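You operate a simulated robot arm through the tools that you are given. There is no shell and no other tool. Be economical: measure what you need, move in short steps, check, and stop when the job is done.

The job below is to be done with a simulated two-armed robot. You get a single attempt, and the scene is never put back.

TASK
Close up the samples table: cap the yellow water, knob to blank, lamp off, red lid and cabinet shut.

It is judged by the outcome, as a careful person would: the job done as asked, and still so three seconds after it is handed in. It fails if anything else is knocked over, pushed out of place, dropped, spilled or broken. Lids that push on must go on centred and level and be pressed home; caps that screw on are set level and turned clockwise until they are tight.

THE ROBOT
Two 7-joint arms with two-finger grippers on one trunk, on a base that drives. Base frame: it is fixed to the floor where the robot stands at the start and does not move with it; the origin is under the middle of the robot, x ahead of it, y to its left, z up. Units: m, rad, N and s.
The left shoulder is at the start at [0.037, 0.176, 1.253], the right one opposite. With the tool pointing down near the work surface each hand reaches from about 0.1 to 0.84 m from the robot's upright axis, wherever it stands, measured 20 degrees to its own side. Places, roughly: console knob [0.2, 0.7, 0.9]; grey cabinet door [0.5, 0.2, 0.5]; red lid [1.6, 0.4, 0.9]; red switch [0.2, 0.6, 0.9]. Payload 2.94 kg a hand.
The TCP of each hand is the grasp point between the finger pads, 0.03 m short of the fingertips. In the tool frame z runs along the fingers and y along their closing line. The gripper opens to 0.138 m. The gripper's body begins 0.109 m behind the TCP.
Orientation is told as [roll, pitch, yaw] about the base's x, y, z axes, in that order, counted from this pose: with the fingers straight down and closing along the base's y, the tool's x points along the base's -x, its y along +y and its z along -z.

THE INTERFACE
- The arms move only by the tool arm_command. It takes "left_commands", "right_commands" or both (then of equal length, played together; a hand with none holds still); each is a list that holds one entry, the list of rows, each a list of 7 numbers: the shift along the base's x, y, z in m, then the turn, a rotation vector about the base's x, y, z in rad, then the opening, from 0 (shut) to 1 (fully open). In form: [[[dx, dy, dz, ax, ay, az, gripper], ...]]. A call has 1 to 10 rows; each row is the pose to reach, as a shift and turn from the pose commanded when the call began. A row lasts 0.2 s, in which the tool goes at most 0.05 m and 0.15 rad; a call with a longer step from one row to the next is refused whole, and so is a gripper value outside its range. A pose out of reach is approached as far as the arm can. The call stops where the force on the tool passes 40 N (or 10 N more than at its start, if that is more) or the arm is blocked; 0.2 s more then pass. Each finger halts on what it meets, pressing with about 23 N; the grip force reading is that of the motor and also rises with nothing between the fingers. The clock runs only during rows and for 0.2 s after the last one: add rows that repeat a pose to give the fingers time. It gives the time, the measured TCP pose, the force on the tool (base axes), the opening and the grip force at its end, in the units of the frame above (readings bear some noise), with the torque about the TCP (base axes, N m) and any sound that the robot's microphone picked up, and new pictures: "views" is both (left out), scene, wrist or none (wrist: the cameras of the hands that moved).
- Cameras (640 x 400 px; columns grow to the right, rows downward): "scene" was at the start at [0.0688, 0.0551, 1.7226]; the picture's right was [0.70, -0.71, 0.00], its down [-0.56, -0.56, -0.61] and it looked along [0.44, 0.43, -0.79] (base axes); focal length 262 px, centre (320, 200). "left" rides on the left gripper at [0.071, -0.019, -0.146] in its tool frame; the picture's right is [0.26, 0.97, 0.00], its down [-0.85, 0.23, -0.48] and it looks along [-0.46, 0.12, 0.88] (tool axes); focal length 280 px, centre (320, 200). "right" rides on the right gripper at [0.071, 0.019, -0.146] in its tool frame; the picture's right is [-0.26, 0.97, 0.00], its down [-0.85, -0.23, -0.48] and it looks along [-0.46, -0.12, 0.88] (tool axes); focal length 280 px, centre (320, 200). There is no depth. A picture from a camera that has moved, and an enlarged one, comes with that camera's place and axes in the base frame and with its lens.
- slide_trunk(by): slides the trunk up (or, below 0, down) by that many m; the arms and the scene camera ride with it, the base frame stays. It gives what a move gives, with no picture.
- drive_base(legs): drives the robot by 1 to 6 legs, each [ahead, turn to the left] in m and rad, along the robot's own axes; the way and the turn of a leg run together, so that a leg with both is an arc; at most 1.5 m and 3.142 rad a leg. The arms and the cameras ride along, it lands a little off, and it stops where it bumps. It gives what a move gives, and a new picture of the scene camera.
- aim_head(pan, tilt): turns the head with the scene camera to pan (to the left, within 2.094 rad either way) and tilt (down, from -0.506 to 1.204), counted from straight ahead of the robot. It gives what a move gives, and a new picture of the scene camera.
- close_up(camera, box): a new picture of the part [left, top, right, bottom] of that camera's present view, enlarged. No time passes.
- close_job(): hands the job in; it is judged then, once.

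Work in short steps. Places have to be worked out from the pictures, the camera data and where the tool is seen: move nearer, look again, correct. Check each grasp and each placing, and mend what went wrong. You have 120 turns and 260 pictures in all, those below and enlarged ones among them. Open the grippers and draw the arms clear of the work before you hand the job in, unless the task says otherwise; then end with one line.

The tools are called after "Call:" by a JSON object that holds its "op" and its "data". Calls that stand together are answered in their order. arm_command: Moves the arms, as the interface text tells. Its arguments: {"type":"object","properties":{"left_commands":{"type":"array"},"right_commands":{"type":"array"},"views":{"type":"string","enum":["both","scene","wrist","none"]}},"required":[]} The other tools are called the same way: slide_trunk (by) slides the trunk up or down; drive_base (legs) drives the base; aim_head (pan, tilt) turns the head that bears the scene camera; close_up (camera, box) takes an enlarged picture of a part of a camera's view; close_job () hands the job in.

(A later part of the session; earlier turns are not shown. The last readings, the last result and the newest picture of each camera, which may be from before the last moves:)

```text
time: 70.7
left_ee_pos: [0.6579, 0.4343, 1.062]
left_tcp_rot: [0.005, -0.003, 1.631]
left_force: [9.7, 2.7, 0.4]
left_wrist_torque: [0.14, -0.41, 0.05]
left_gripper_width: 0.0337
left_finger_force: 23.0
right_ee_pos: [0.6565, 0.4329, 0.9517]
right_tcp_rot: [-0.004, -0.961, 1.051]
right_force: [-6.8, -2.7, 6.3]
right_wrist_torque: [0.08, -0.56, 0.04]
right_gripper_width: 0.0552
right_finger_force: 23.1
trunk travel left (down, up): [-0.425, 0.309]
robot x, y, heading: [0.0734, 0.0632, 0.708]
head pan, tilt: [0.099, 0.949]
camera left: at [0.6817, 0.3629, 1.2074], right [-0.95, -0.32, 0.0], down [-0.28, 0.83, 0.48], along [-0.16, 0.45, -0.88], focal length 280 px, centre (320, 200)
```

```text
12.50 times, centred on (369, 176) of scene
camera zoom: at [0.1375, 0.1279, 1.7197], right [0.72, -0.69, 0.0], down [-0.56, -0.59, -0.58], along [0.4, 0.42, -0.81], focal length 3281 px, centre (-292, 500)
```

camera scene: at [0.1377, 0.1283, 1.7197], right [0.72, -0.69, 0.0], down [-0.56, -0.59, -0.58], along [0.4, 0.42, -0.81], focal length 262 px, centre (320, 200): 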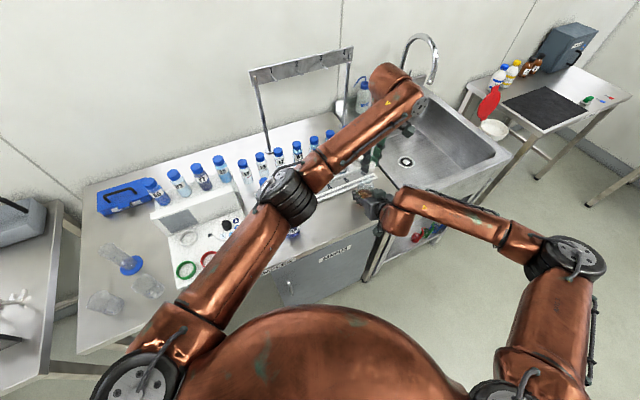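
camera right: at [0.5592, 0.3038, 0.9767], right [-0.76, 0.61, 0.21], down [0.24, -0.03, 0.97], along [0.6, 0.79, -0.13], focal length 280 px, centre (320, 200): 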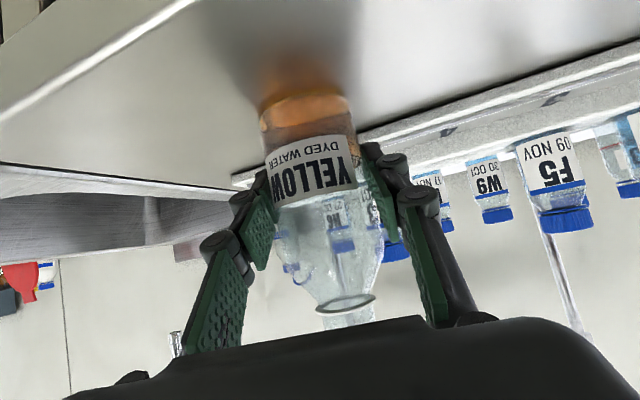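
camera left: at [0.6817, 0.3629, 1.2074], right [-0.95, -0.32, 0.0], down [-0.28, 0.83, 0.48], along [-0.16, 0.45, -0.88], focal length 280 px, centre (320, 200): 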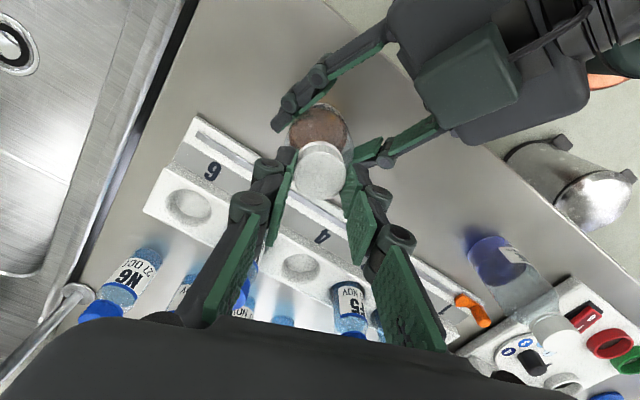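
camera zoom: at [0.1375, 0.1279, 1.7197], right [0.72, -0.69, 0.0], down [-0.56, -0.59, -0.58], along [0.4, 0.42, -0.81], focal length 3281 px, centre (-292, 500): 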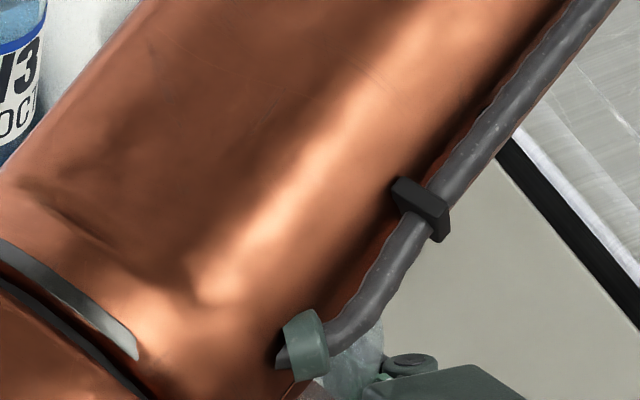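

The cap is seated straight. I'll turn clockwise again, with a slight +x centring offset toward the neck axis, watching the torque.

Call:
{"op": "arm_command", "data": {"left_commands": [[[0, 0, 0, 0, 0, -0.14, 0.15], [0, 0, -0.0005, 0, 0, -0.28, 0.15], [0, 0, -0.001, 0, 0, -0.42, 0.15], [0, 0, -0.0014, 0, 0, -0.56, 0.15], [0, 0, -0.0018, 0, 0, -0.7, 0.15], [0, 0, -0.0022, 0, 0, -0.84, 0.15], [0, 0, -0.0026, 0, 0, -0.98, 0.15], [0, 0, -0.003, 0, 0, -1.12, 0.15], [0, 0, -0.0034, 0, 0, -1.26, 0.15], [0, 0, -0.0036, 0, 0, -1.4, 0.15]]], "views": "wrist"}}

Call:
{"op": "close_up", "data": {"camera": "scene", "box": [345, 160, 393, 192]}}

Call:
{"op": "close_up", "data": {"camera": "left", "box": [240, 100, 400, 200]}}

```text
time: 72.9
left_ee_pos: [0.6561, 0.4341, 1.0602]
left_tcp_rot: [0.009, -0.003, 0.228]
left_force: [-3.5, -0.6, 14.1]
left_wrist_torque: [0.02, 0.29, -0.02]
left_gripper_width: 0.0336
left_finger_force: 23.3
right_ee_pos: [0.6587, 0.4324, 0.951]
right_tcp_rot: [-0.009, -0.957, 1.051]
right_force: [0.7, 4.3, -3.7]
right_wrist_torque: [-0.09, 0.32, -0.09]
right_gripper_width: 0.0554
right_finger_force: 23.2
trunk travel left (down, up): [-0.425, 0.309]
robot x, y, heading: [0.0758, 0.0635, 0.71]
head pan, tilt: [0.099, 0.949]
camera left: at [0.5915, 0.3977, 1.2052], right [-0.47, 0.88, 0.01], down [0.77, 0.41, 0.48], along [0.42, 0.23, -0.88], focal length 280 px, centre (320, 200)
```

left: 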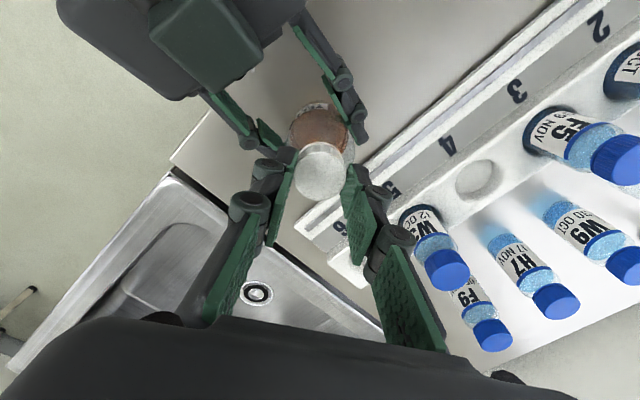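

```text
12.50 times, centred on (369, 176) of scene
camera zoom: at [0.1366, 0.1284, 1.7198], right [0.72, -0.69, 0.0], down [-0.56, -0.59, -0.58], along [0.4, 0.42, -0.81], focal length 3281 px, centre (-292, 500)
```

zoom: 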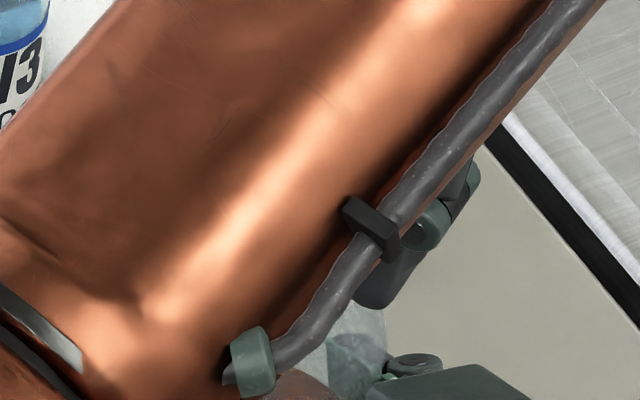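

```text
4.00 times, centred on (320, 150) of left
camera zoom: at [0.5915, 0.3977, 1.2052], right [-0.47, 0.88, 0.01], down [0.77, 0.41, 0.48], along [0.42, 0.23, -0.88], focal length 1122 px, centre (320, 400)
```

zoom: 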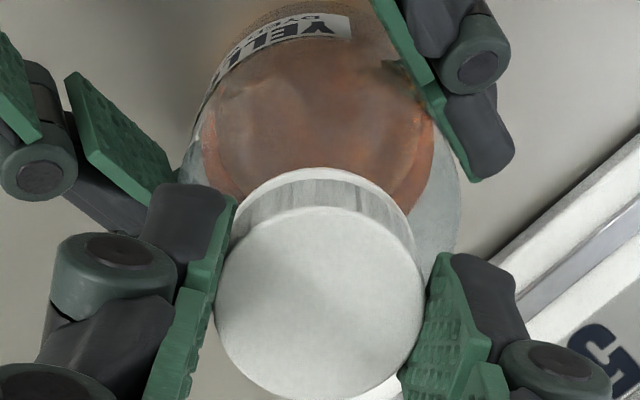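

There's still little torque, so it isn't tight yet. I'll keep turning clockwise another 1 rad within wrist range.

Call:
{"op": "arm_command", "data": {"left_commands": [[[0, 0, 0, 0, 0, -0.14, 0.15], [0, 0, 0, 0, 0, -0.28, 0.15], [0, 0, -0.0005, 0, 0, -0.42, 0.15], [0, 0, -0.001, 0, 0, -0.56, 0.15], [0, 0, -0.001, 0, 0, -0.7, 0.15], [0, 0, -0.0015, 0, 0, -0.84, 0.15], [0, 0, -0.0015, 0, 0, -0.98, 0.15]]], "views": "wrist"}}

Call:
{"op": "close_up", "data": {"camera": "scene", "box": [345, 160, 393, 192]}}

```text
time: 74.5
left_ee_pos: [0.6573, 0.4352, 1.0596]
left_tcp_rot: [0.01, -0.004, -0.749]
left_force: [2.6, 9.3, 27.3]
left_wrist_torque: [0.51, -0.01, 0.02]
left_gripper_width: 0.0334
left_finger_force: 22.7
right_ee_pos: [0.656, 0.4331, 0.9511]
right_tcp_rot: [-0.009, -0.958, 1.052]
right_force: [3.9, -6.0, -7.0]
right_wrist_torque: [0.33, -0.32, -0.01]
right_gripper_width: 0.0552
right_finger_force: 23.0
trunk travel left (down, up): [-0.425, 0.309]
robot x, y, heading: [0.0755, 0.0657, 0.719]
head pan, tilt: [0.099, 0.949]
camera left: at [0.5898, 0.4669, 1.2036], right [0.47, 0.89, 0.01], down [0.77, -0.41, 0.48], along [0.43, -0.22, -0.88], focal length 280 px, centre (320, 200)
```

left: 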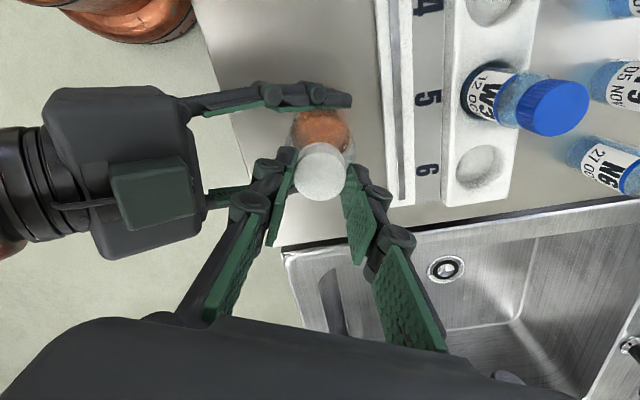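

```text
12.50 times, centred on (369, 176) of scene
camera zoom: at [0.1365, 0.1277, 1.7199], right [0.72, -0.69, 0.0], down [-0.56, -0.59, -0.58], along [0.4, 0.42, -0.81], focal length 3281 px, centre (-292, 500)
```

zoom: 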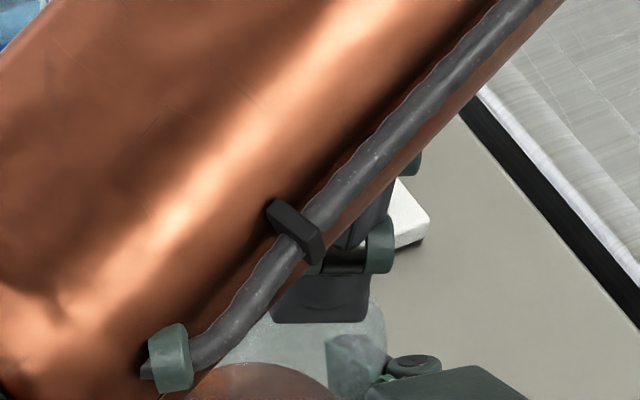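

I need more turns. I'll release, swing back counter-clockwise 2.8 rad with the fingers open, and regrasp without pressing down.

Call:
{"op": "arm_command", "data": {"left_commands": [[[0, 0, 0.001, 0, 0, 0, 0.3], [0, 0, 0.002, 0, 0, 0, 0.4], [0, 0, 0.002, 0, 0, 0.14, 0.4], [0, 0, 0.002, 0, 0, 0.28, 0.4], [0, 0, 0.002, 0, 0, 0.42, 0.4], [0, 0, 0.002, 0, 0, 0.56, 0.4], [0, 0, 0.002, 0, 0, 0.7, 0.4], [0, 0, 0.002, 0, 0, 0.84, 0.4], [0, 0, 0.002, 0, 0, 0.98, 0.4], [0, 0, 0.002, 0, 0, 1.12, 0.4]]], "views": "wrist"}}

Call:
{"op": "close_up", "data": {"camera": "left", "box": [240, 100, 400, 200]}}

Call:
{"op": "close_up", "data": {"camera": "scene", "box": [345, 160, 393, 192]}}

```text
time: 76.7
left_ee_pos: [0.6567, 0.4345, 1.0595]
left_tcp_rot: [0.009, -0.002, 0.377]
left_force: [-0.4, 0.4, -0.5]
left_wrist_torque: [-0.04, -0.03, 0.02]
left_gripper_width: 0.0552
left_finger_force: 0.0
right_ee_pos: [0.6557, 0.4322, 0.9513]
right_tcp_rot: [-0.006, -0.96, 1.049]
right_force: [0.3, 1.0, 3.8]
right_wrist_torque: [-0.01, 0.01, -0.02]
right_gripper_width: 0.0549
right_finger_force: 23.2
trunk travel left (down, up): [-0.425, 0.309]
robot x, y, heading: [0.0777, 0.063, 0.706]
head pan, tilt: [0.099, 0.949]
camera left: at [0.5985, 0.3887, 1.2052], right [-0.6, 0.8, 0.01], down [0.71, 0.52, 0.48], along [0.38, 0.29, -0.88], focal length 280 px, centre (320, 200)
```

left: 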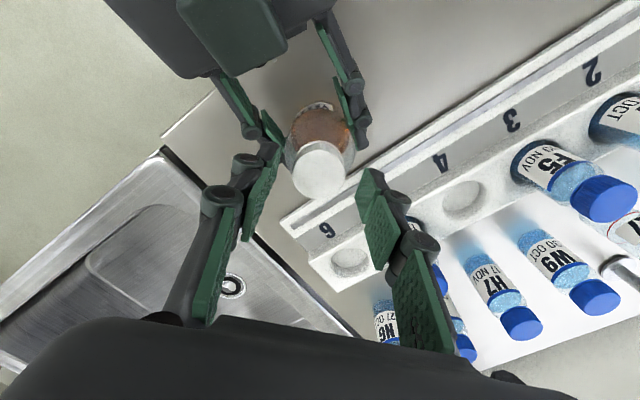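

```text
4.00 times, centred on (320, 150) of left
camera zoom: at [0.5985, 0.3887, 1.2052], right [-0.6, 0.8, 0.01], down [0.71, 0.52, 0.48], along [0.38, 0.29, -0.88], focal length 1122 px, centre (320, 400)
```

zoom: 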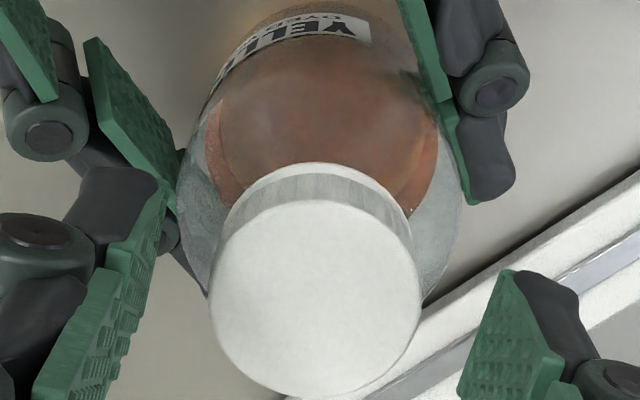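

```text
12.50 times, centred on (369, 176) of scene
camera zoom: at [0.1375, 0.1283, 1.7197], right [0.72, -0.69, 0.0], down [-0.56, -0.59, -0.58], along [0.4, 0.42, -0.81], focal length 3281 px, centre (-292, 500)
```

zoom: 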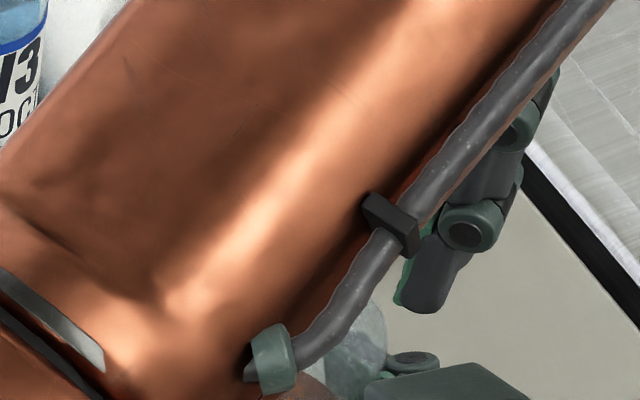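

The cap is on and level. I'll continue the swing back and regrasp.

Call:
{"op": "arm_command", "data": {"left_commands": [[[0, 0, 0, 0, 0, 0.145, 0.4], [0, 0, 0, 0, 0, 0.29, 0.4], [0, 0, 0, 0, 0, 0.435, 0.4], [0, 0, 0, 0, 0, 0.58, 0.4], [0, 0, 0, 0, 0, 0.725, 0.4], [0, 0, 0, 0, 0, 0.87, 0.4], [0, 0, 0, 0, 0, 1.015, 0.4], [0, 0, 0, 0, 0, 1.16, 0.4], [0, 0, 0, 0, 0, 1.305, 0.4], [0, 0, 0, 0, 0, 1.45, 0.4]]], "views": "none"}}

Call:
{"op": "arm_command", "data": {"left_commands": [[[0, 0, 0, 0, 0, 0, 0.3], [0, 0, 0, 0, 0, 0, 0.15], [0, 0, 0, 0, 0, 0, 0.15], [0, 0, 0, 0, 0, 0, 0.15], [0, 0, 0, 0, 0, -0.14, 0.15], [0, 0, 0, 0, 0, -0.28, 0.15], [0, 0, -0.0005, 0, 0, -0.42, 0.15], [0, 0, -0.0005, 0, 0, -0.56, 0.15], [0, 0, -0.001, 0, 0, -0.7, 0.15], [0, 0, -0.001, 0, 0, -0.84, 0.15]]], "views": "wrist"}}

```text
time: 78.9
left_ee_pos: [0.6569, 0.4344, 1.0604]
left_tcp_rot: [0.008, -0.002, 1.825]
left_force: [0.0, 0.2, 0.5]
left_wrist_torque: [-0.02, 0.0, -0.01]
left_gripper_width: 0.0552
left_finger_force: 0.1
right_ee_pos: [0.6569, 0.4342, 0.9515]
right_tcp_rot: [-0.007, -0.959, 1.05]
right_force: [-0.3, 1.0, 5.2]
right_wrist_torque: [-0.06, -0.04, 0.0]
right_gripper_width: 0.0548
right_finger_force: 23.4
trunk travel left (down, up): [-0.425, 0.309]
robot x, y, heading: [0.0729, 0.0619, 0.708]
head pan, tilt: [0.099, 0.949]
```

```text
time: 81.1
left_ee_pos: [0.6573, 0.4346, 1.0588]
left_tcp_rot: [0.005, -0.004, 0.979]
left_force: [3.9, 5.0, 5.9]
left_wrist_torque: [0.43, 0.03, 0.0]
left_gripper_width: 0.0332
left_finger_force: 22.9
right_ee_pos: [0.6567, 0.4337, 0.9515]
right_tcp_rot: [-0.005, -0.961, 1.053]
right_force: [-4.3, -2.0, 6.0]
right_wrist_torque: [0.01, -0.44, -0.01]
right_gripper_width: 0.055
right_finger_force: 23.4
trunk travel left (down, up): [-0.425, 0.309]
robot x, y, heading: [0.076, 0.0618, 0.709]
head pan, tilt: [0.099, 0.949]
camera left: at [0.6338, 0.363, 1.204], right [-0.95, 0.32, 0.0], down [0.28, 0.83, 0.48], along [0.15, 0.46, -0.88], focal length 280 px, centre (320, 200)
```

left: 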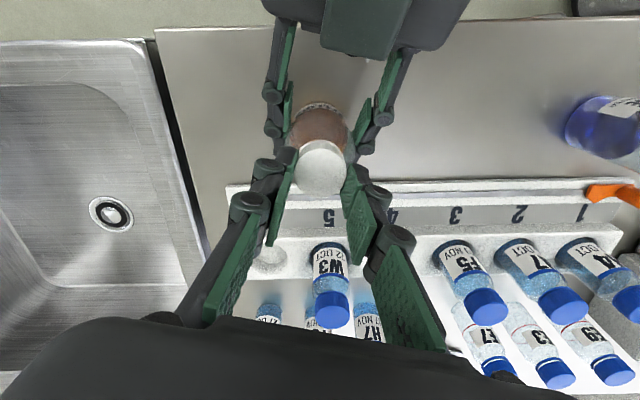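

Continuing clockwise with no added down-force and watching the torque.

Call:
{"op": "arm_command", "data": {"left_commands": [[[0, 0, -0.0003, 0, 0, -0.14, 0.15], [0, 0, -0.0006, 0, 0, -0.28, 0.15], [0, 0, -0.0009, 0, 0, -0.42, 0.15], [0, 0, -0.0012, 0, 0, -0.56, 0.15], [0, 0, -0.0015, 0, 0, -0.7, 0.15], [0, 0, -0.0018, 0, 0, -0.84, 0.15], [0, 0, -0.0021, 0, 0, -0.98, 0.15], [0, 0, -0.0024, 0, 0, -1.12, 0.15], [0, 0, -0.0027, 0, 0, -1.26, 0.15], [0, 0, -0.003, 0, 0, -1.4, 0.15]]], "views": "wrist"}}

Call:
{"op": "close_up", "data": {"camera": "left", "box": [240, 100, 400, 200]}}

```text
time: 83.3
left_ee_pos: [0.6569, 0.433, 1.0583]
left_tcp_rot: [0.006, -0.002, -0.421]
left_force: [-3.4, -5.3, 22.9]
left_wrist_torque: [-0.07, 0.48, 0.05]
left_gripper_width: 0.0335
left_finger_force: 22.5
right_ee_pos: [0.6559, 0.4326, 0.9516]
right_tcp_rot: [-0.008, -0.959, 1.052]
right_force: [1.4, 9.0, -7.3]
right_wrist_torque: [-0.5, 0.19, -0.22]
right_gripper_width: 0.0547
right_finger_force: 23.0
trunk travel left (down, up): [-0.425, 0.309]
robot x, y, heading: [0.0757, 0.0665, 0.71]
head pan, tilt: [0.099, 0.949]
camera left: at [0.583, 0.4436, 1.2025], right [0.16, 0.99, 0.01], down [0.87, -0.14, 0.48], along [0.48, -0.07, -0.88], focal length 280 px, centre (320, 200)
```

left: 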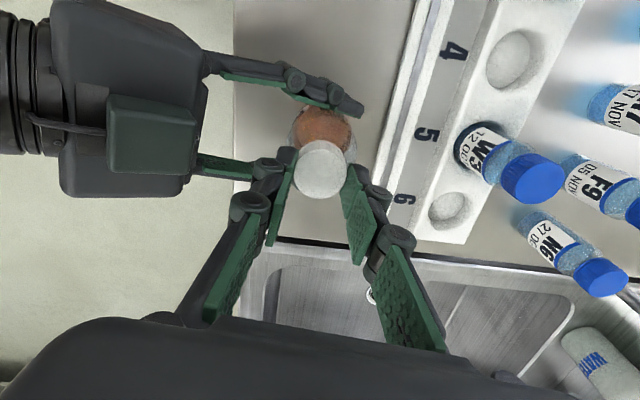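

```text
4.00 times, centred on (320, 150) of left
camera zoom: at [0.583, 0.4436, 1.2025], right [0.16, 0.99, 0.01], down [0.87, -0.14, 0.48], along [0.48, -0.07, -0.88], focal length 1122 px, centre (320, 400)
```

zoom: 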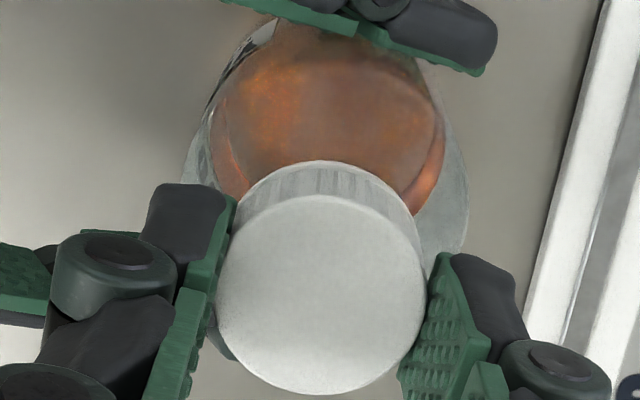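

The collar ring is nearly covered and the cap is going down. I'll continue the clockwise turn.

Call:
{"op": "arm_command", "data": {"left_commands": [[[0, 0, 0, 0, 0, -0.14, 0.15], [0, 0, 0, 0, 0, -0.28, 0.15], [0, 0, 0, 0, 0, -0.42, 0.15], [0, 0, 0, 0, 0, -0.56, 0.15], [0, 0, 0, 0, 0, -0.7, 0.15], [0, 0, 0, 0, 0, -0.84, 0.15], [0, 0, 0, 0, 0, -0.98, 0.15]]], "views": "none"}}

Call:
{"op": "arm_command", "data": {"left_commands": [[[0, 0, 0.0, 0, 0, 0, 0.3], [0, 0, 0.0, 0, 0, 0, 0.4], [0, 0, 0.0, 0, 0, 0.14, 0.4], [0, 0, 0.0, 0, 0, 0.28, 0.4], [0, 0, 0.0, 0, 0, 0.42, 0.4], [0, 0, 0.0, 0, 0, 0.56, 0.4], [0, 0, 0.0, 0, 0, 0.7, 0.4], [0, 0, 0.0, 0, 0, 0.84, 0.4], [0, 0, 0.0, 0, 0, 0.98, 0.4], [0, 0, 0.0, 0, 0, 1.12, 0.4]]], "views": "wrist"}}

Call:
{"op": "close_up", "data": {"camera": "left", "box": [240, 100, 400, 200]}}

```text
time: 84.9
left_ee_pos: [0.6575, 0.434, 1.0548]
left_tcp_rot: [0.004, -0.004, -1.403]
left_force: [-0.4, -0.3, -3.0]
left_wrist_torque: [0.07, -0.01, 0.51]
left_gripper_width: 0.0334
left_finger_force: 23.2
right_ee_pos: [0.6568, 0.4336, 0.952]
right_tcp_rot: [-0.007, -0.96, 1.05]
right_force: [-0.3, 0.1, 0.5]
right_wrist_torque: [-0.07, -0.01, -0.52]
right_gripper_width: 0.0549
right_finger_force: 23.2
trunk travel left (down, up): [-0.425, 0.309]
robot x, y, heading: [0.0755, 0.0669, 0.706]
head pan, tilt: [0.099, 0.949]
```

```text
time: 87.1
left_ee_pos: [0.6587, 0.4348, 1.0556]
left_tcp_rot: [0.005, -0.002, -0.274]
left_force: [0.0, -0.3, -0.4]
left_wrist_torque: [-0.01, 0.01, 0.03]
left_gripper_width: 0.0551
left_finger_force: 0.0
right_ee_pos: [0.6563, 0.4336, 0.9502]
right_tcp_rot: [-0.008, -0.958, 1.053]
right_force: [-0.1, 1.1, 2.4]
right_wrist_torque: [-0.02, 0.03, -0.03]
right_gripper_width: 0.0547
right_finger_force: 23.0
trunk travel left (down, up): [-0.425, 0.309]
robot x, y, heading: [0.0802, 0.0664, 0.713]
head pan, tilt: [0.099, 0.949]
camera left: at [0.5831, 0.4331, 1.2008], right [0.01, 1.0, 0.01], down [0.88, -0.01, 0.48], along [0.48, 0.0, -0.88], focal length 280 px, centre (320, 200)
```

left: 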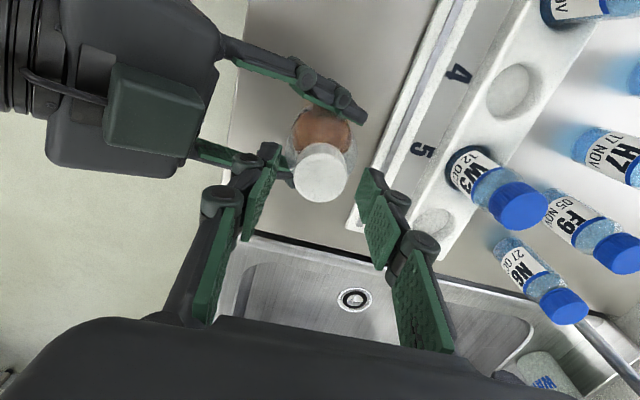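

```text
4.00 times, centred on (320, 150) of left
camera zoom: at [0.5831, 0.4331, 1.2008], right [0.01, 1.0, 0.01], down [0.88, -0.01, 0.48], along [0.48, 0.0, -0.88], focal length 1122 px, centre (320, 400)
```

zoom: 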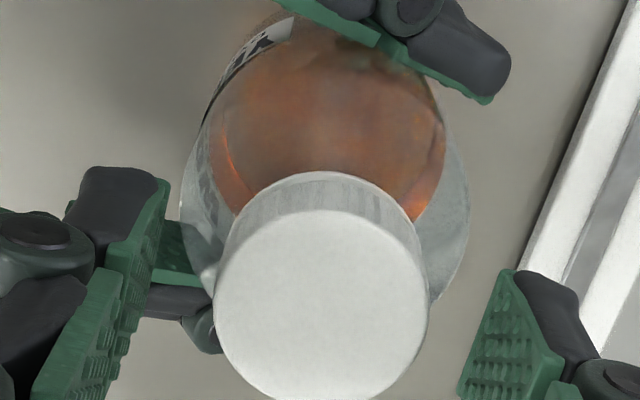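

There was 0.51 N·m of resisting torque at the end of that turn, so it's getting tight. I'll regrasp here and turn a bit more to confirm.

Call:
{"op": "arm_command", "data": {"left_commands": [[[0, 0, 0, 0, 0, 0, 0.3], [0, 0, 0, 0, 0, 0, 0.15], [0, 0, 0, 0, 0, 0, 0.15], [0, 0, 0, 0, 0, 0, 0.15], [0, 0, 0, 0, 0, -0.1, 0.15], [0, 0, 0, 0, 0, -0.2, 0.15], [0, 0, 0, 0, 0, -0.3, 0.15]]], "views": "none"}}

```text
time: 88.7
left_ee_pos: [0.6563, 0.4344, 1.0551]
left_tcp_rot: [0.008, -0.001, -0.579]
left_force: [-0.3, 4.9, 1.0]
left_wrist_torque: [0.3, 0.06, 0.57]
left_gripper_width: 0.0336
left_finger_force: 22.7
right_ee_pos: [0.6573, 0.4327, 0.9511]
right_tcp_rot: [-0.005, -0.96, 1.052]
right_force: [0.8, -2.7, 4.5]
right_wrist_torque: [0.19, 0.02, -0.58]
right_gripper_width: 0.0549
right_finger_force: 23.4
trunk travel left (down, up): [-0.425, 0.309]
robot x, y, heading: [0.0759, 0.0654, 0.712]
head pan, tilt: [0.099, 0.949]
```

Call:
{"op": "arm_command", "data": {"left_commands": [[[0, 0, 0, 0, 0, -0.1, 0.05], [0, 0, 0, 0, 0, -0.2, 0.05], [0, 0, 0, 0, 0, -0.3, 0.05], [0, 0, 0, 0, 0, -0.4, 0.05]]], "views": "wrist"}}

Call:
{"op": "close_up", "data": {"camera": "left", "box": [240, 100, 400, 200]}}

```text
time: 89.7
left_ee_pos: [0.6582, 0.4345, 1.0556]
left_tcp_rot: [0.006, -0.001, -0.979]
left_force: [3.8, 6.7, 0.2]
left_wrist_torque: [0.24, -0.09, 0.6]
left_gripper_width: 0.0332
left_finger_force: 23.0
right_ee_pos: [0.657, 0.4331, 0.9514]
right_tcp_rot: [-0.007, -0.96, 1.051]
right_force: [-0.8, -6.9, 6.4]
right_wrist_torque: [0.23, -0.32, -0.54]
right_gripper_width: 0.0548
right_finger_force: 23.2
trunk travel left (down, up): [-0.425, 0.309]
robot x, y, heading: [0.0802, 0.0673, 0.708]
head pan, tilt: [0.099, 0.949]
camera left: at [0.5998, 0.4808, 1.2007], right [0.65, 0.76, 0.01], down [0.66, -0.58, 0.48], along [0.37, -0.31, -0.88], focal length 280 px, centre (320, 200)
```

left: 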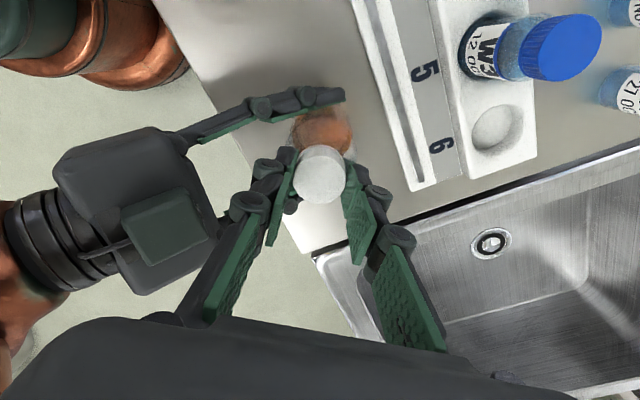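

```text
4.00 times, centred on (320, 150) of left
camera zoom: at [0.5998, 0.4808, 1.2007], right [0.65, 0.76, 0.01], down [0.66, -0.58, 0.48], along [0.37, -0.31, -0.88], focal length 1122 px, centre (320, 400)
```

zoom: 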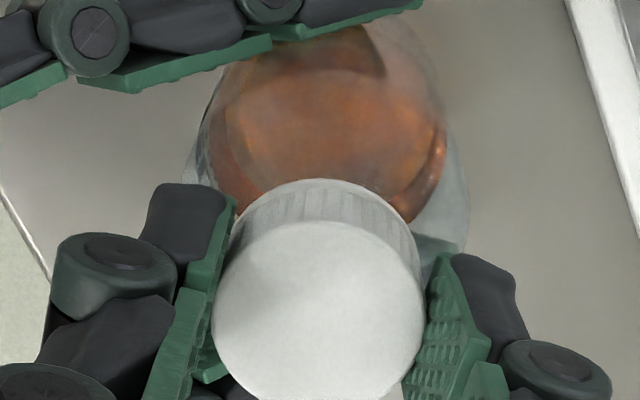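

The torque has plateaued at about 0.6 N·m with no further descent, so the cap is tight. I'll release the left hand and rise, then open the right.

Call:
{"op": "arm_command", "data": {"left_commands": [[[0, 0, 0, 0, 0, 0, 0.3], [0, 0, 0, 0, 0, 0, 0.5], [0, 0, 0, 0, 0, 0, 0.5], [0, 0, 0.04, 0, 0, 0.1, 0.5], [0, 0, 0.08, 0, 0, 0.24, 0.5], [0, 0, 0.12, 0, 0, 0.38, 0.5], [0, 0.02, 0.16, 0, 0, 0.52, 0.5], [-0.02, 0.05, 0.19, 0, 0, 0.66, 0.5], [-0.05, 0.08, 0.2, 0, 0, 0.8, 0.5], [-0.09, 0.1, 0.2, 0, 0, 0.94, 0.5]]]}}

Call:
{"op": "close_up", "data": {"camera": "scene", "box": [340, 160, 400, 200]}}

Call:
{"op": "close_up", "data": {"camera": "right", "box": [220, 160, 460, 320]}}

```text
time: 91.9
left_ee_pos: [0.621, 0.504, 1.2519]
left_tcp_rot: [0.01, -0.01, -0.243]
left_force: [0.8, 0.7, 0.0]
left_wrist_torque: [-0.02, 0.0, 0.02]
left_gripper_width: 0.0687
left_finger_force: 0.1
left hand out of reach, approached as far as the arm can: row 7, 9, 10
right_ee_pos: [0.6557, 0.4343, 0.9511]
right_tcp_rot: [-0.011, -0.962, 1.053]
right_force: [1.1, 0.0, 2.8]
right_wrist_torque: [-0.06, -0.06, 0.02]
right_gripper_width: 0.0547
right_finger_force: 23.3
trunk travel left (down, up): [-0.425, 0.309]
robot x, y, heading: [0.0737, 0.0656, 0.713]
head pan, tilt: [0.099, 0.949]
camera scene: at [0.1367, 0.1304, 1.7196], right [0.72, -0.69, 0.0], down [-0.56, -0.59, -0.58], along [0.4, 0.42, -0.81], focal length 262 px, centre (320, 200)
camera left: at [0.5451, 0.4994, 1.3963], right [-0.02, 1.0, 0.01], down [0.87, 0.02, 0.49], along [0.49, 0.02, -0.87], focal length 280 px, centre (320, 200)
```

scene: 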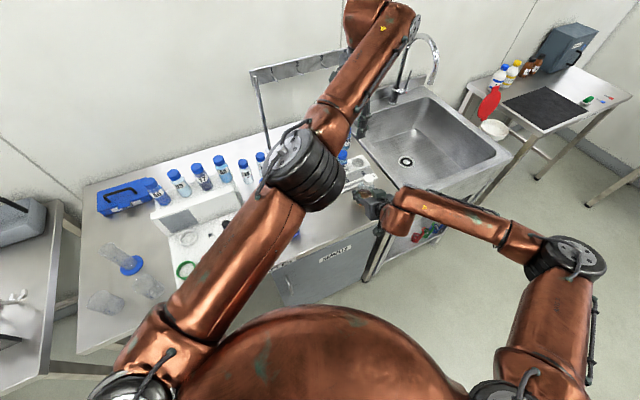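
left: 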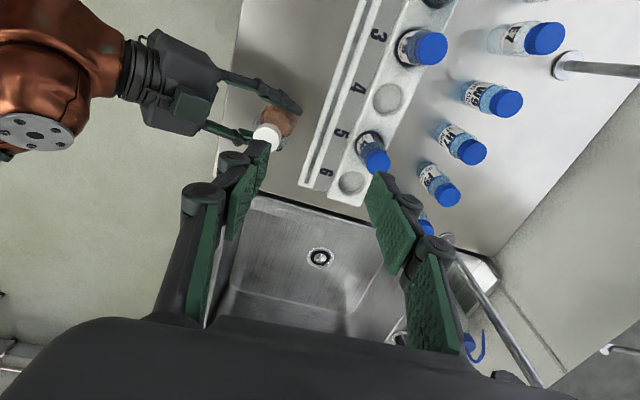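

```text
10.00 times, centred on (370, 180) of scene
camera zoom: at [0.1367, 0.1304, 1.7196], right [0.72, -0.69, 0.0], down [-0.56, -0.59, -0.58], along [0.4, 0.42, -0.81], focal length 2625 px, centre (-180, 400)
```

zoom: 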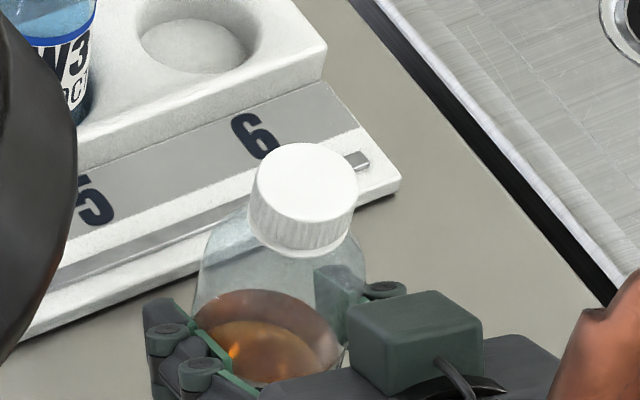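

```text
2.50 times, centred on (340, 240) of right
camera zoom: at [0.5593, 0.3047, 0.9768], right [-0.76, 0.61, 0.21], down [0.24, -0.03, 0.97], along [0.6, 0.79, -0.13], focal length 701 px, centre (270, 100)
```

zoom: 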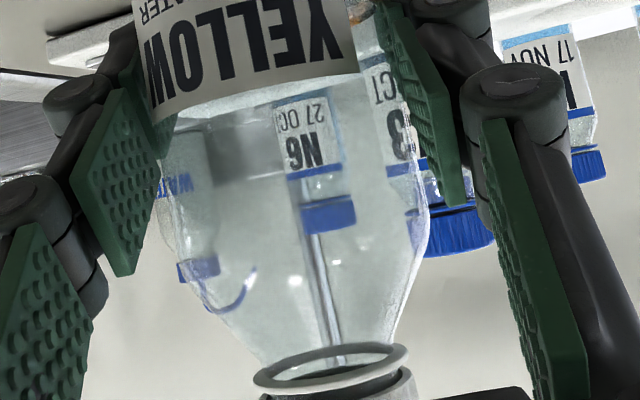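

The cap is level and down on the collar, like the blue bottle's. I'll open the right hand and back out along its approach.

Call:
{"op": "arm_command", "data": {"right_commands": [[[0, 0, 0, 0, 0, 0, 0.5], [0, 0, 0, 0, 0, 0, 0.7], [0, 0, 0, 0, 0, 0, 0.7], [-0.015, -0.026, 0.015, 0, 0, 0, 0.7], [-0.03, -0.052, 0.03, 0, 0, 0, 0.7], [-0.045, -0.078, 0.05, 0, 0, 0, 0.7], [-0.06, -0.104, 0.07, 0, 0, 0, 0.7], [-0.075, -0.13, 0.1, 0, 0, 0, 0.5], [-0.085, -0.15, 0.13, 0, 0, 0, 0.3], [-0.095, -0.17, 0.16, 0, 0, 0, 0.1]]]}}

Call:
{"op": "close_up", "data": {"camera": "scene", "box": [330, 155, 400, 205]}}

Call:
{"op": "close_up", "data": {"camera": "scene", "box": [440, 20, 640, 150]}}

```text
time: 94.1
left_ee_pos: [0.6217, 0.5001, 1.2522]
left_tcp_rot: [0.012, -0.01, -0.243]
left_force: [0.7, 0.4, 0.4]
left_wrist_torque: [0.0, -0.02, 0.03]
left_gripper_width: 0.069
left_finger_force: 0.1
right_ee_pos: [0.5603, 0.2622, 1.1115]
right_tcp_rot: [-0.008, -0.961, 1.053]
right_force: [-1.2, 0.0, 0.5]
right_wrist_torque: [-0.05, -0.01, 0.02]
right_gripper_width: 0.0295
right_finger_force: 1.1
trunk travel left (down, up): [-0.425, 0.309]
robot x, y, heading: [0.0753, 0.0649, 0.71]
head pan, tilt: [0.099, 0.949]
camera scene: at [0.1367, 0.1272, 1.7198], right [0.72, -0.69, 0.0], down [-0.56, -0.59, -0.58], along [0.4, 0.42, -0.81], focal length 262 px, centre (320, 200)
camera right: at [0.4623, 0.1326, 1.1369], right [-0.76, 0.61, 0.21], down [0.24, -0.03, 0.97], along [0.6, 0.79, -0.13], focal length 280 px, centre (320, 200)
```

scene: 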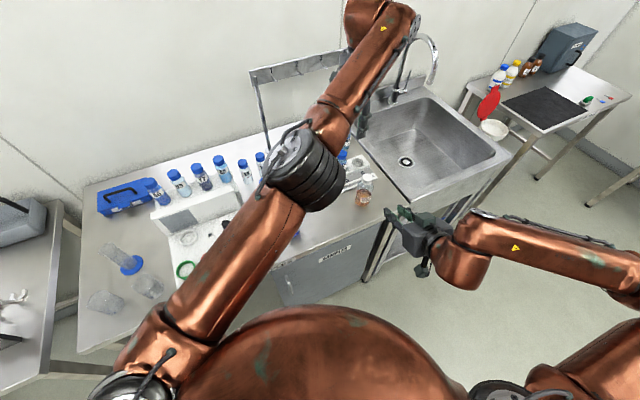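
right: 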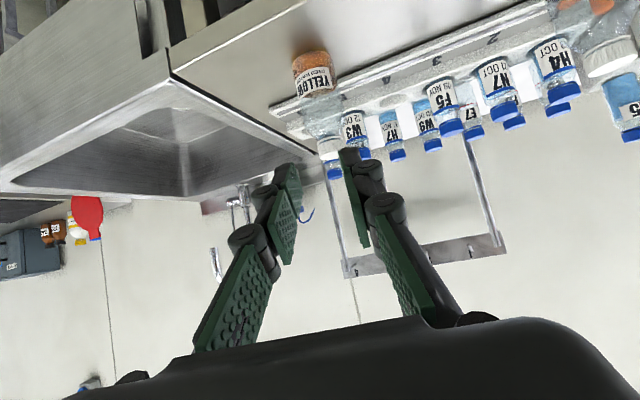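

```text
8.00 times, centred on (365, 180) of scene
camera zoom: at [0.1367, 0.1272, 1.7198], right [0.72, -0.69, 0.0], down [-0.56, -0.59, -0.58], along [0.4, 0.42, -0.81], focal length 2100 px, centre (-40, 360)
```

zoom: 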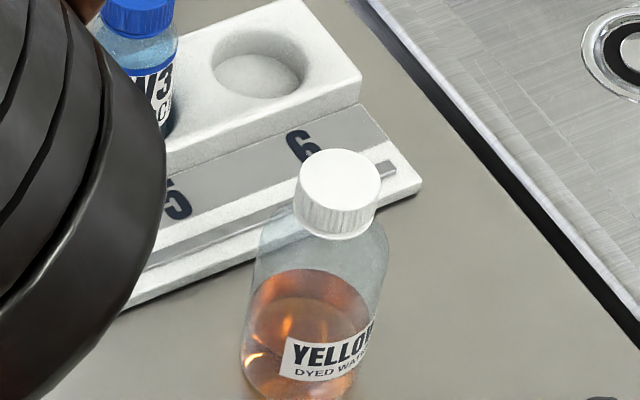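

```text
3.08 times, centred on (540, 85) of scene
camera zoom: at [0.1367, 0.1272, 1.7198], right [0.72, -0.69, 0.0], down [-0.56, -0.59, -0.58], along [0.4, 0.42, -0.81], focal length 808 px, centre (-357, 554)
```

zoom: 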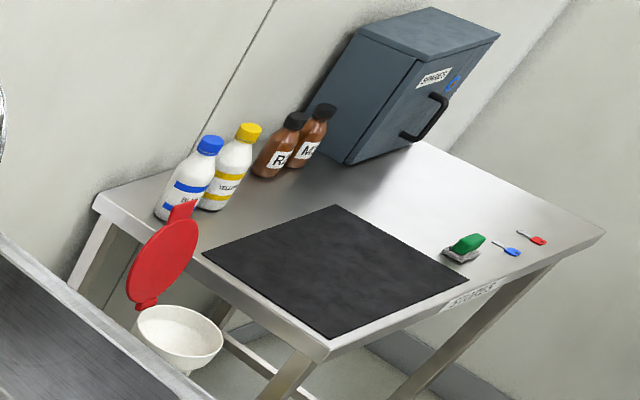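

The capped bottle stands where it was. Next is the red lid: a hinged lid on a white tub by the side table, about 1.5 m away. I'll pull the left hand in, then turn right and drive along the table.

Call:
{"op": "arm_command", "data": {"left_commands": [[[-0.03, -0.01, 0.01, 0, 0, 0.1, 0.3], [-0.06, -0.02, 0.02, 0, 0, 0.2, 0.2], [-0.09, -0.03, 0.02, 0, 0, 0.3, 0.1], [-0.12, -0.045, 0.02, 0, 0, 0.4, 0], [-0.15, -0.06, 0.02, 0, 0, 0.5, 0], [-0.18, -0.075, 0.02, 0, 0, 0.6, 0], [-0.2, -0.09, 0.02, 0, 0, 0.7, 0], [-0.21, -0.1, 0.02, 0, 0, 0.8, 0]]], "right_commands": [[[-0.01, -0.02, 0.02, -0.05, 0.05, 0, 0], [-0.02, -0.04, 0.04, -0.1, 0.1, 0, 0], [-0.03, -0.06, 0.06, -0.15, 0.15, 0, 0], [-0.04, -0.07, 0.06, -0.2, 0.2, 0, 0], [-0.05, -0.08, 0.06, -0.25, 0.25, 0, 0], [-0.06, -0.08, 0.06, -0.3, 0.3, 0, 0], [-0.06, -0.08, 0.06, -0.3, 0.3, 0, 0], [-0.06, -0.08, 0.06, -0.3, 0.3, 0, 0]]], "views": "scene"}}

Call:
{"op": "close_up", "data": {"camera": "scene", "box": [60, 130, 380, 330]}}

```text
time: 95.9
left_ee_pos: [0.6551, 0.435, 1.2658]
left_tcp_rot: [0.052, -0.042, -0.187]
left_force: [0.2, 0.0, -1.1]
left_wrist_torque: [-0.01, 0.07, 0.0]
left_gripper_width: 0.0
left_finger_force: 22.9
left hand out of reach, approached as far as the arm can: row 1, 2, 3, 4, 5, 6, 7, 8
right_ee_pos: [0.5055, 0.1801, 1.1702]
right_tcp_rot: [0.125, -0.542, 0.957]
right_force: [-0.4, -0.9, -0.9]
right_wrist_torque: [0.04, 0.08, 0.02]
right_gripper_width: 0.0
right_finger_force: 23.0
trunk travel left (down, up): [-0.425, 0.309]
robot x, y, heading: [0.0749, 0.0631, 0.709]
head pan, tilt: [0.099, 0.949]
camera scene: at [0.1461, 0.1221, 1.72], right [0.72, -0.69, -0.01], down [-0.56, -0.59, -0.58], along [0.4, 0.42, -0.81], focal length 262 px, centre (320, 200)
```

scene: 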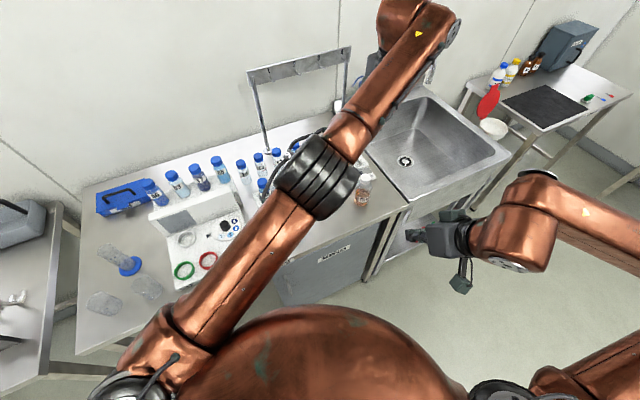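

```text
2.00 times, centred on (220, 230) of scene
camera zoom: at [0.1461, 0.1221, 1.72], right [0.72, -0.69, -0.01], down [-0.56, -0.59, -0.58], along [0.4, 0.42, -0.81], focal length 525 px, centre (520, 140)
```

zoom: 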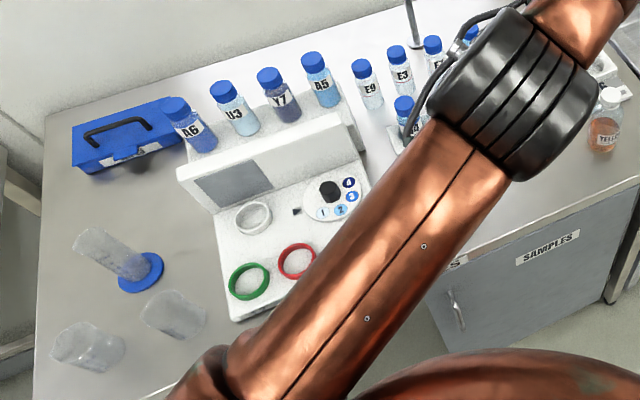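

The left arm's yaw and height combination is awkward. I'll unwind the yaw in place first, well above the bottles.

Call:
{"op": "arm_command", "data": {"left_commands": [[[0, 0, -0.01, -0.01, 0.01, 0.13, 0], [0, 0.0, -0.02, -0.02, 0.02, 0.26, 0], [0, 0.0, -0.03, -0.03, 0.03, 0.39, 0], [0, 0.0, -0.04, -0.04, 0.04, 0.52, 0], [0, 0.0, -0.05, -0.05, 0.04, 0.65, 0], [0, 0.0, -0.05, -0.05, 0.04, 0.78, 0], [0, 0.0, -0.05, -0.05, 0.04, 0.9, 0]]]}}

```text
time: 97.5
left_ee_pos: [0.646, 0.4268, 1.2153]
left_tcp_rot: [0.014, 0.003, 0.718]
left_force: [0.5, 0.7, 0.6]
left_wrist_torque: [0.01, 0.01, 0.02]
left_gripper_width: 0.0
left_finger_force: 23.1
left hand out of reach, approached as far as the arm can: row 5
right_ee_pos: [0.5027, 0.1834, 1.1714]
right_tcp_rot: [0.121, -0.545, 0.961]
right_force: [0.2, 0.2, -0.4]
right_wrist_torque: [0.0, 0.04, -0.02]
right_gripper_width: 0.0
right_finger_force: 23.2
trunk travel left (down, up): [-0.425, 0.309]
robot x, y, heading: [0.076, 0.0643, 0.708]
head pan, tilt: [0.099, 0.949]
camera scene: at [0.1386, 0.1282, 1.7197], right [0.72, -0.69, 0.0], down [-0.56, -0.59, -0.58], along [0.4, 0.42, -0.81], focal length 262 px, centre (320, 200)
camera left: at [0.6058, 0.3631, 1.3607], right [-0.83, 0.55, 0.02], down [0.49, 0.73, 0.48], along [0.25, 0.4, -0.88], focal length 280 px, centre (320, 200)
```

scene: 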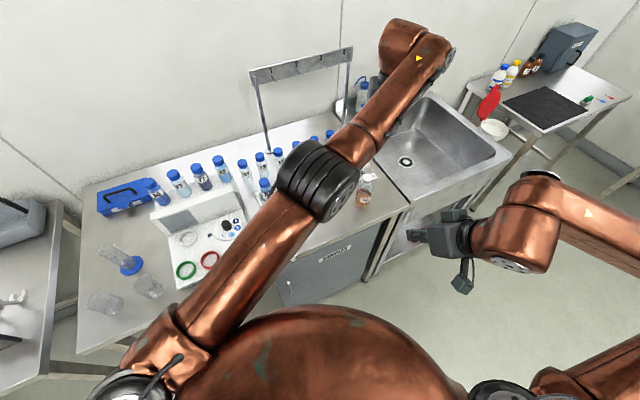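
left: 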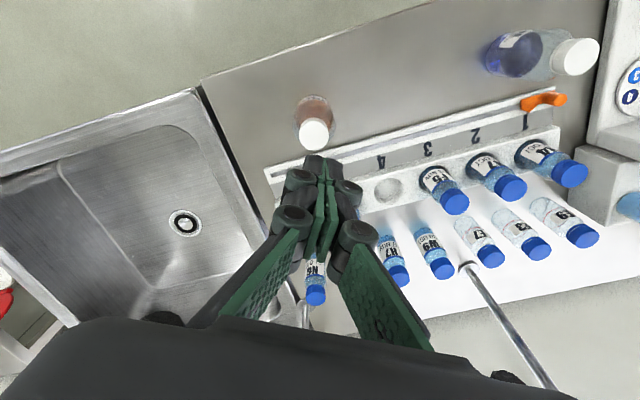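

Orientation recovered. Now I'll draw the left hand back toward the robot's left-front.

Call:
{"op": "arm_command", "data": {"left_commands": [[[-0.03, 0.01, 0.0, 0, 0, 0, 0], [-0.065, 0.02, 0.0, 0, 0, 0, 0], [-0.1, 0.03, 0.0, 0, 0, 0, 0], [-0.14, 0.04, 0.01, 0, 0, 0, 0], [-0.18, 0.05, 0.02, 0, 0, 0, 0], [-0.22, 0.06, 0.03, 0, 0, 0, 0], [-0.26, 0.07, 0.03, 0, 0, 0, 0]]], "views": "scene"}}

```text
time: 99.1
left_ee_pos: [0.6453, 0.4261, 1.2154]
left_tcp_rot: [0.014, 0.002, 0.717]
left_force: [0.3, 0.2, -0.6]
left_wrist_torque: [-0.02, -0.01, 0.0]
left_gripper_width: 0.0
left_finger_force: 23.3
left hand out of reach, approached as far as the arm can: row 1, 2, 3, 4, 5, 6, 7
right_ee_pos: [0.5024, 0.1839, 1.1719]
right_tcp_rot: [0.12, -0.545, 0.964]
right_force: [0.3, 0.4, 0.3]
right_wrist_torque: [-0.04, 0.02, 0.0]
right_gripper_width: 0.0
right_finger_force: 23.8
trunk travel left (down, up): [-0.425, 0.309]
robot x, y, heading: [0.0752, 0.0639, 0.708]
head pan, tilt: [0.099, 0.949]
camera scene: at [0.1379, 0.1282, 1.7197], right [0.72, -0.69, 0.0], down [-0.56, -0.59, -0.58], along [0.4, 0.42, -0.81], focal length 262 px, centre (320, 200)
```

scene: 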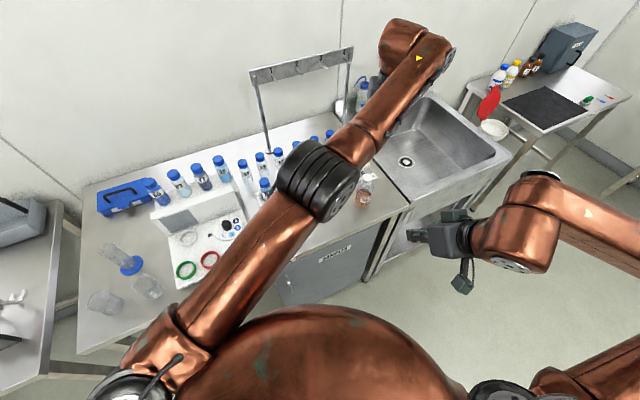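

The left arm is folded against a joint limit here, but its hand is at a safe height. I'll turn the base right first, sweeping it over free floor, and sort the arm out there.

Call:
{"op": "drive_base", "data": {"legs": [[0, -1.06]]}}

```text
time: 102.2
left_ee_pos: [0.6685, -0.2571, 1.2149]
left_tcp_rot: [0.013, 0.003, -0.349]
left_force: [0.3, 0.7, -0.2]
left_wrist_torque: [0.0, -0.02, -0.02]
left_gripper_width: 0.0001
left_finger_force: 23.3
right_ee_pos: [0.3858, -0.2511, 1.1723]
right_tcp_rot: [0.121, -0.546, -0.101]
right_force: [0.2, -0.6, -0.3]
right_wrist_torque: [-0.01, -0.02, 0.02]
right_gripper_width: 0.0
right_finger_force: 22.7
trunk travel left (down, up): [-0.425, 0.309]
robot x, y, heading: [0.0772, 0.068, -0.35]
head pan, tilt: [0.099, 0.949]
camera scene: at [0.1598, 0.0416, 1.7197], right [-0.25, -0.97, 0.0], down [-0.79, 0.2, -0.58], along [0.56, -0.15, -0.81], focal length 262 px, centre (320, 200)
```

scene: 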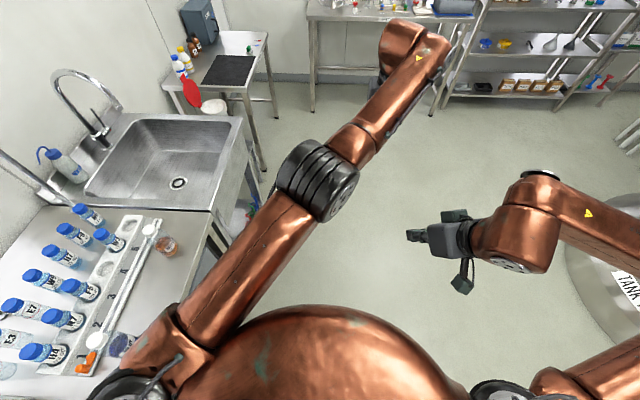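

Free floor here. I'll lower the left hand and move it leftward to unfold the arm.

Call:
{"op": "arm_command", "data": {"left_commands": [[[0, 0, -0.03, 0, 0, 0, 0], [0, 0, -0.06, 0, 0, 0, 0], [0.01, 0.03, -0.08, 0, 0, 0, 0], [0.02, 0.06, -0.08, 0, 0, 0, 0], [0.03, 0.1, -0.08, 0, 0, 0, 0], [0.03, 0.14, -0.08, 0, 0, 0, 0], [0.03, 0.18, -0.08, 0, 0, 0, 0]]], "views": "scene"}}

```text
time: 103.8
left_ee_pos: [0.7222, -0.1231, 1.1393]
left_tcp_rot: [0.014, 0.006, -0.349]
left_force: [-1.1, 0.3, 0.0]
left_wrist_torque: [0.0, 0.01, -0.01]
left_gripper_width: 0.0
left_finger_force: 22.7
left hand out of reach, approached as far as the arm can: row 4, 5, 6, 7
right_ee_pos: [0.3864, -0.2514, 1.1709]
right_tcp_rot: [0.121, -0.544, -0.101]
right_force: [0.1, 0.9, -0.5]
right_wrist_torque: [0.0, 0.0, 0.01]
right_gripper_width: 0.0
right_finger_force: 22.7
trunk travel left (down, up): [-0.425, 0.309]
robot x, y, heading: [0.0725, 0.0646, -0.353]
head pan, tilt: [0.099, 0.949]
camera scene: at [0.1601, 0.0415, 1.7197], right [-0.25, -0.97, 0.0], down [-0.79, 0.2, -0.58], along [0.56, -0.15, -0.81], focal length 262 px, centre (320, 200)
```

scene: 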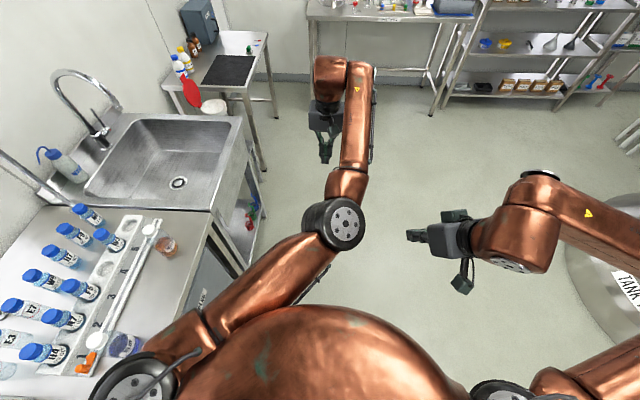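

The elbow has unfolded. I'll drive along the bench toward the tub and take a look.

Call:
{"op": "drive_base", "data": {"legs": [[0.75, 0], [0, 0.75]]}}

Call:
{"op": "aim_head", "data": {"pan": 0.3, "tilt": 0.7}}

```text
time: 109.9
left_ee_pos: [1.3842, 0.1019, 1.1403]
left_tcp_rot: [0.014, 0.007, 0.396]
left_force: [0.2, 0.0, -0.2]
left_wrist_torque: [0.04, 0.03, 0.02]
left_gripper_width: 0.0002
left_finger_force: 23.0
right_ee_pos: [1.2211, -0.2208, 1.1713]
right_tcp_rot: [0.121, -0.545, 0.644]
right_force: [-0.5, -0.3, 0.4]
right_wrist_torque: [-0.01, 0.01, -0.03]
right_gripper_width: 0.0001
right_finger_force: 23.3
trunk travel left (down, up): [-0.425, 0.309]
robot x, y, heading: [0.7794, -0.2023, 0.393]
head pan, tilt: [0.099, 0.949]
camera scene: at [0.8585, -0.1579, 1.7197], right [0.47, -0.88, 0.0], down [-0.72, -0.38, -0.58], along [0.51, 0.27, -0.81], focal length 262 px, centre (320, 200)
```

scene: 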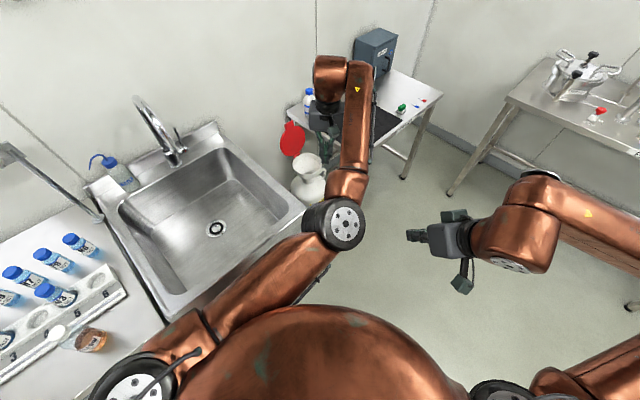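

```text
time: 110.7
left_ee_pos: [1.3842, 0.1013, 1.1396]
left_tcp_rot: [0.015, 0.005, 0.397]
left_force: [0.5, -0.6, 0.0]
left_wrist_torque: [0.0, 0.02, -0.02]
left_gripper_width: 0.0
left_finger_force: 22.9
right_ee_pos: [1.2211, -0.2203, 1.171]
right_tcp_rot: [0.121, -0.545, 0.643]
right_force: [0.6, -0.1, 0.1]
right_wrist_torque: [-0.01, 0.01, -0.02]
right_gripper_width: 0.0
right_finger_force: 23.1
trunk travel left (down, up): [-0.425, 0.309]
robot x, y, heading: [0.7767, -0.198, 0.388]
head pan, tilt: [0.3, 0.7]
camera scene: at [0.8594, -0.1385, 1.7394], right [0.64, -0.77, 0.0], down [-0.5, -0.41, -0.76], along [0.59, 0.49, -0.64], focal length 262 px, centre (320, 200)
```

scene: 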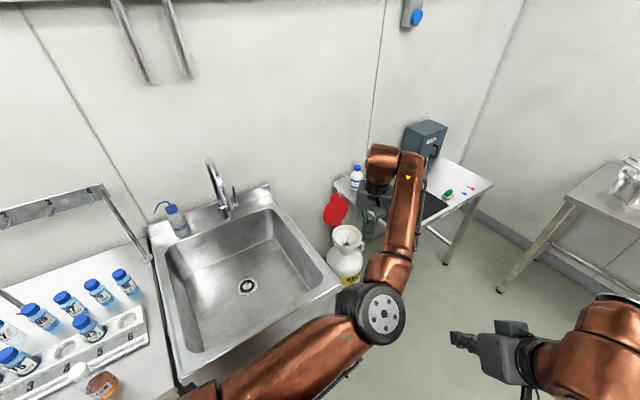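

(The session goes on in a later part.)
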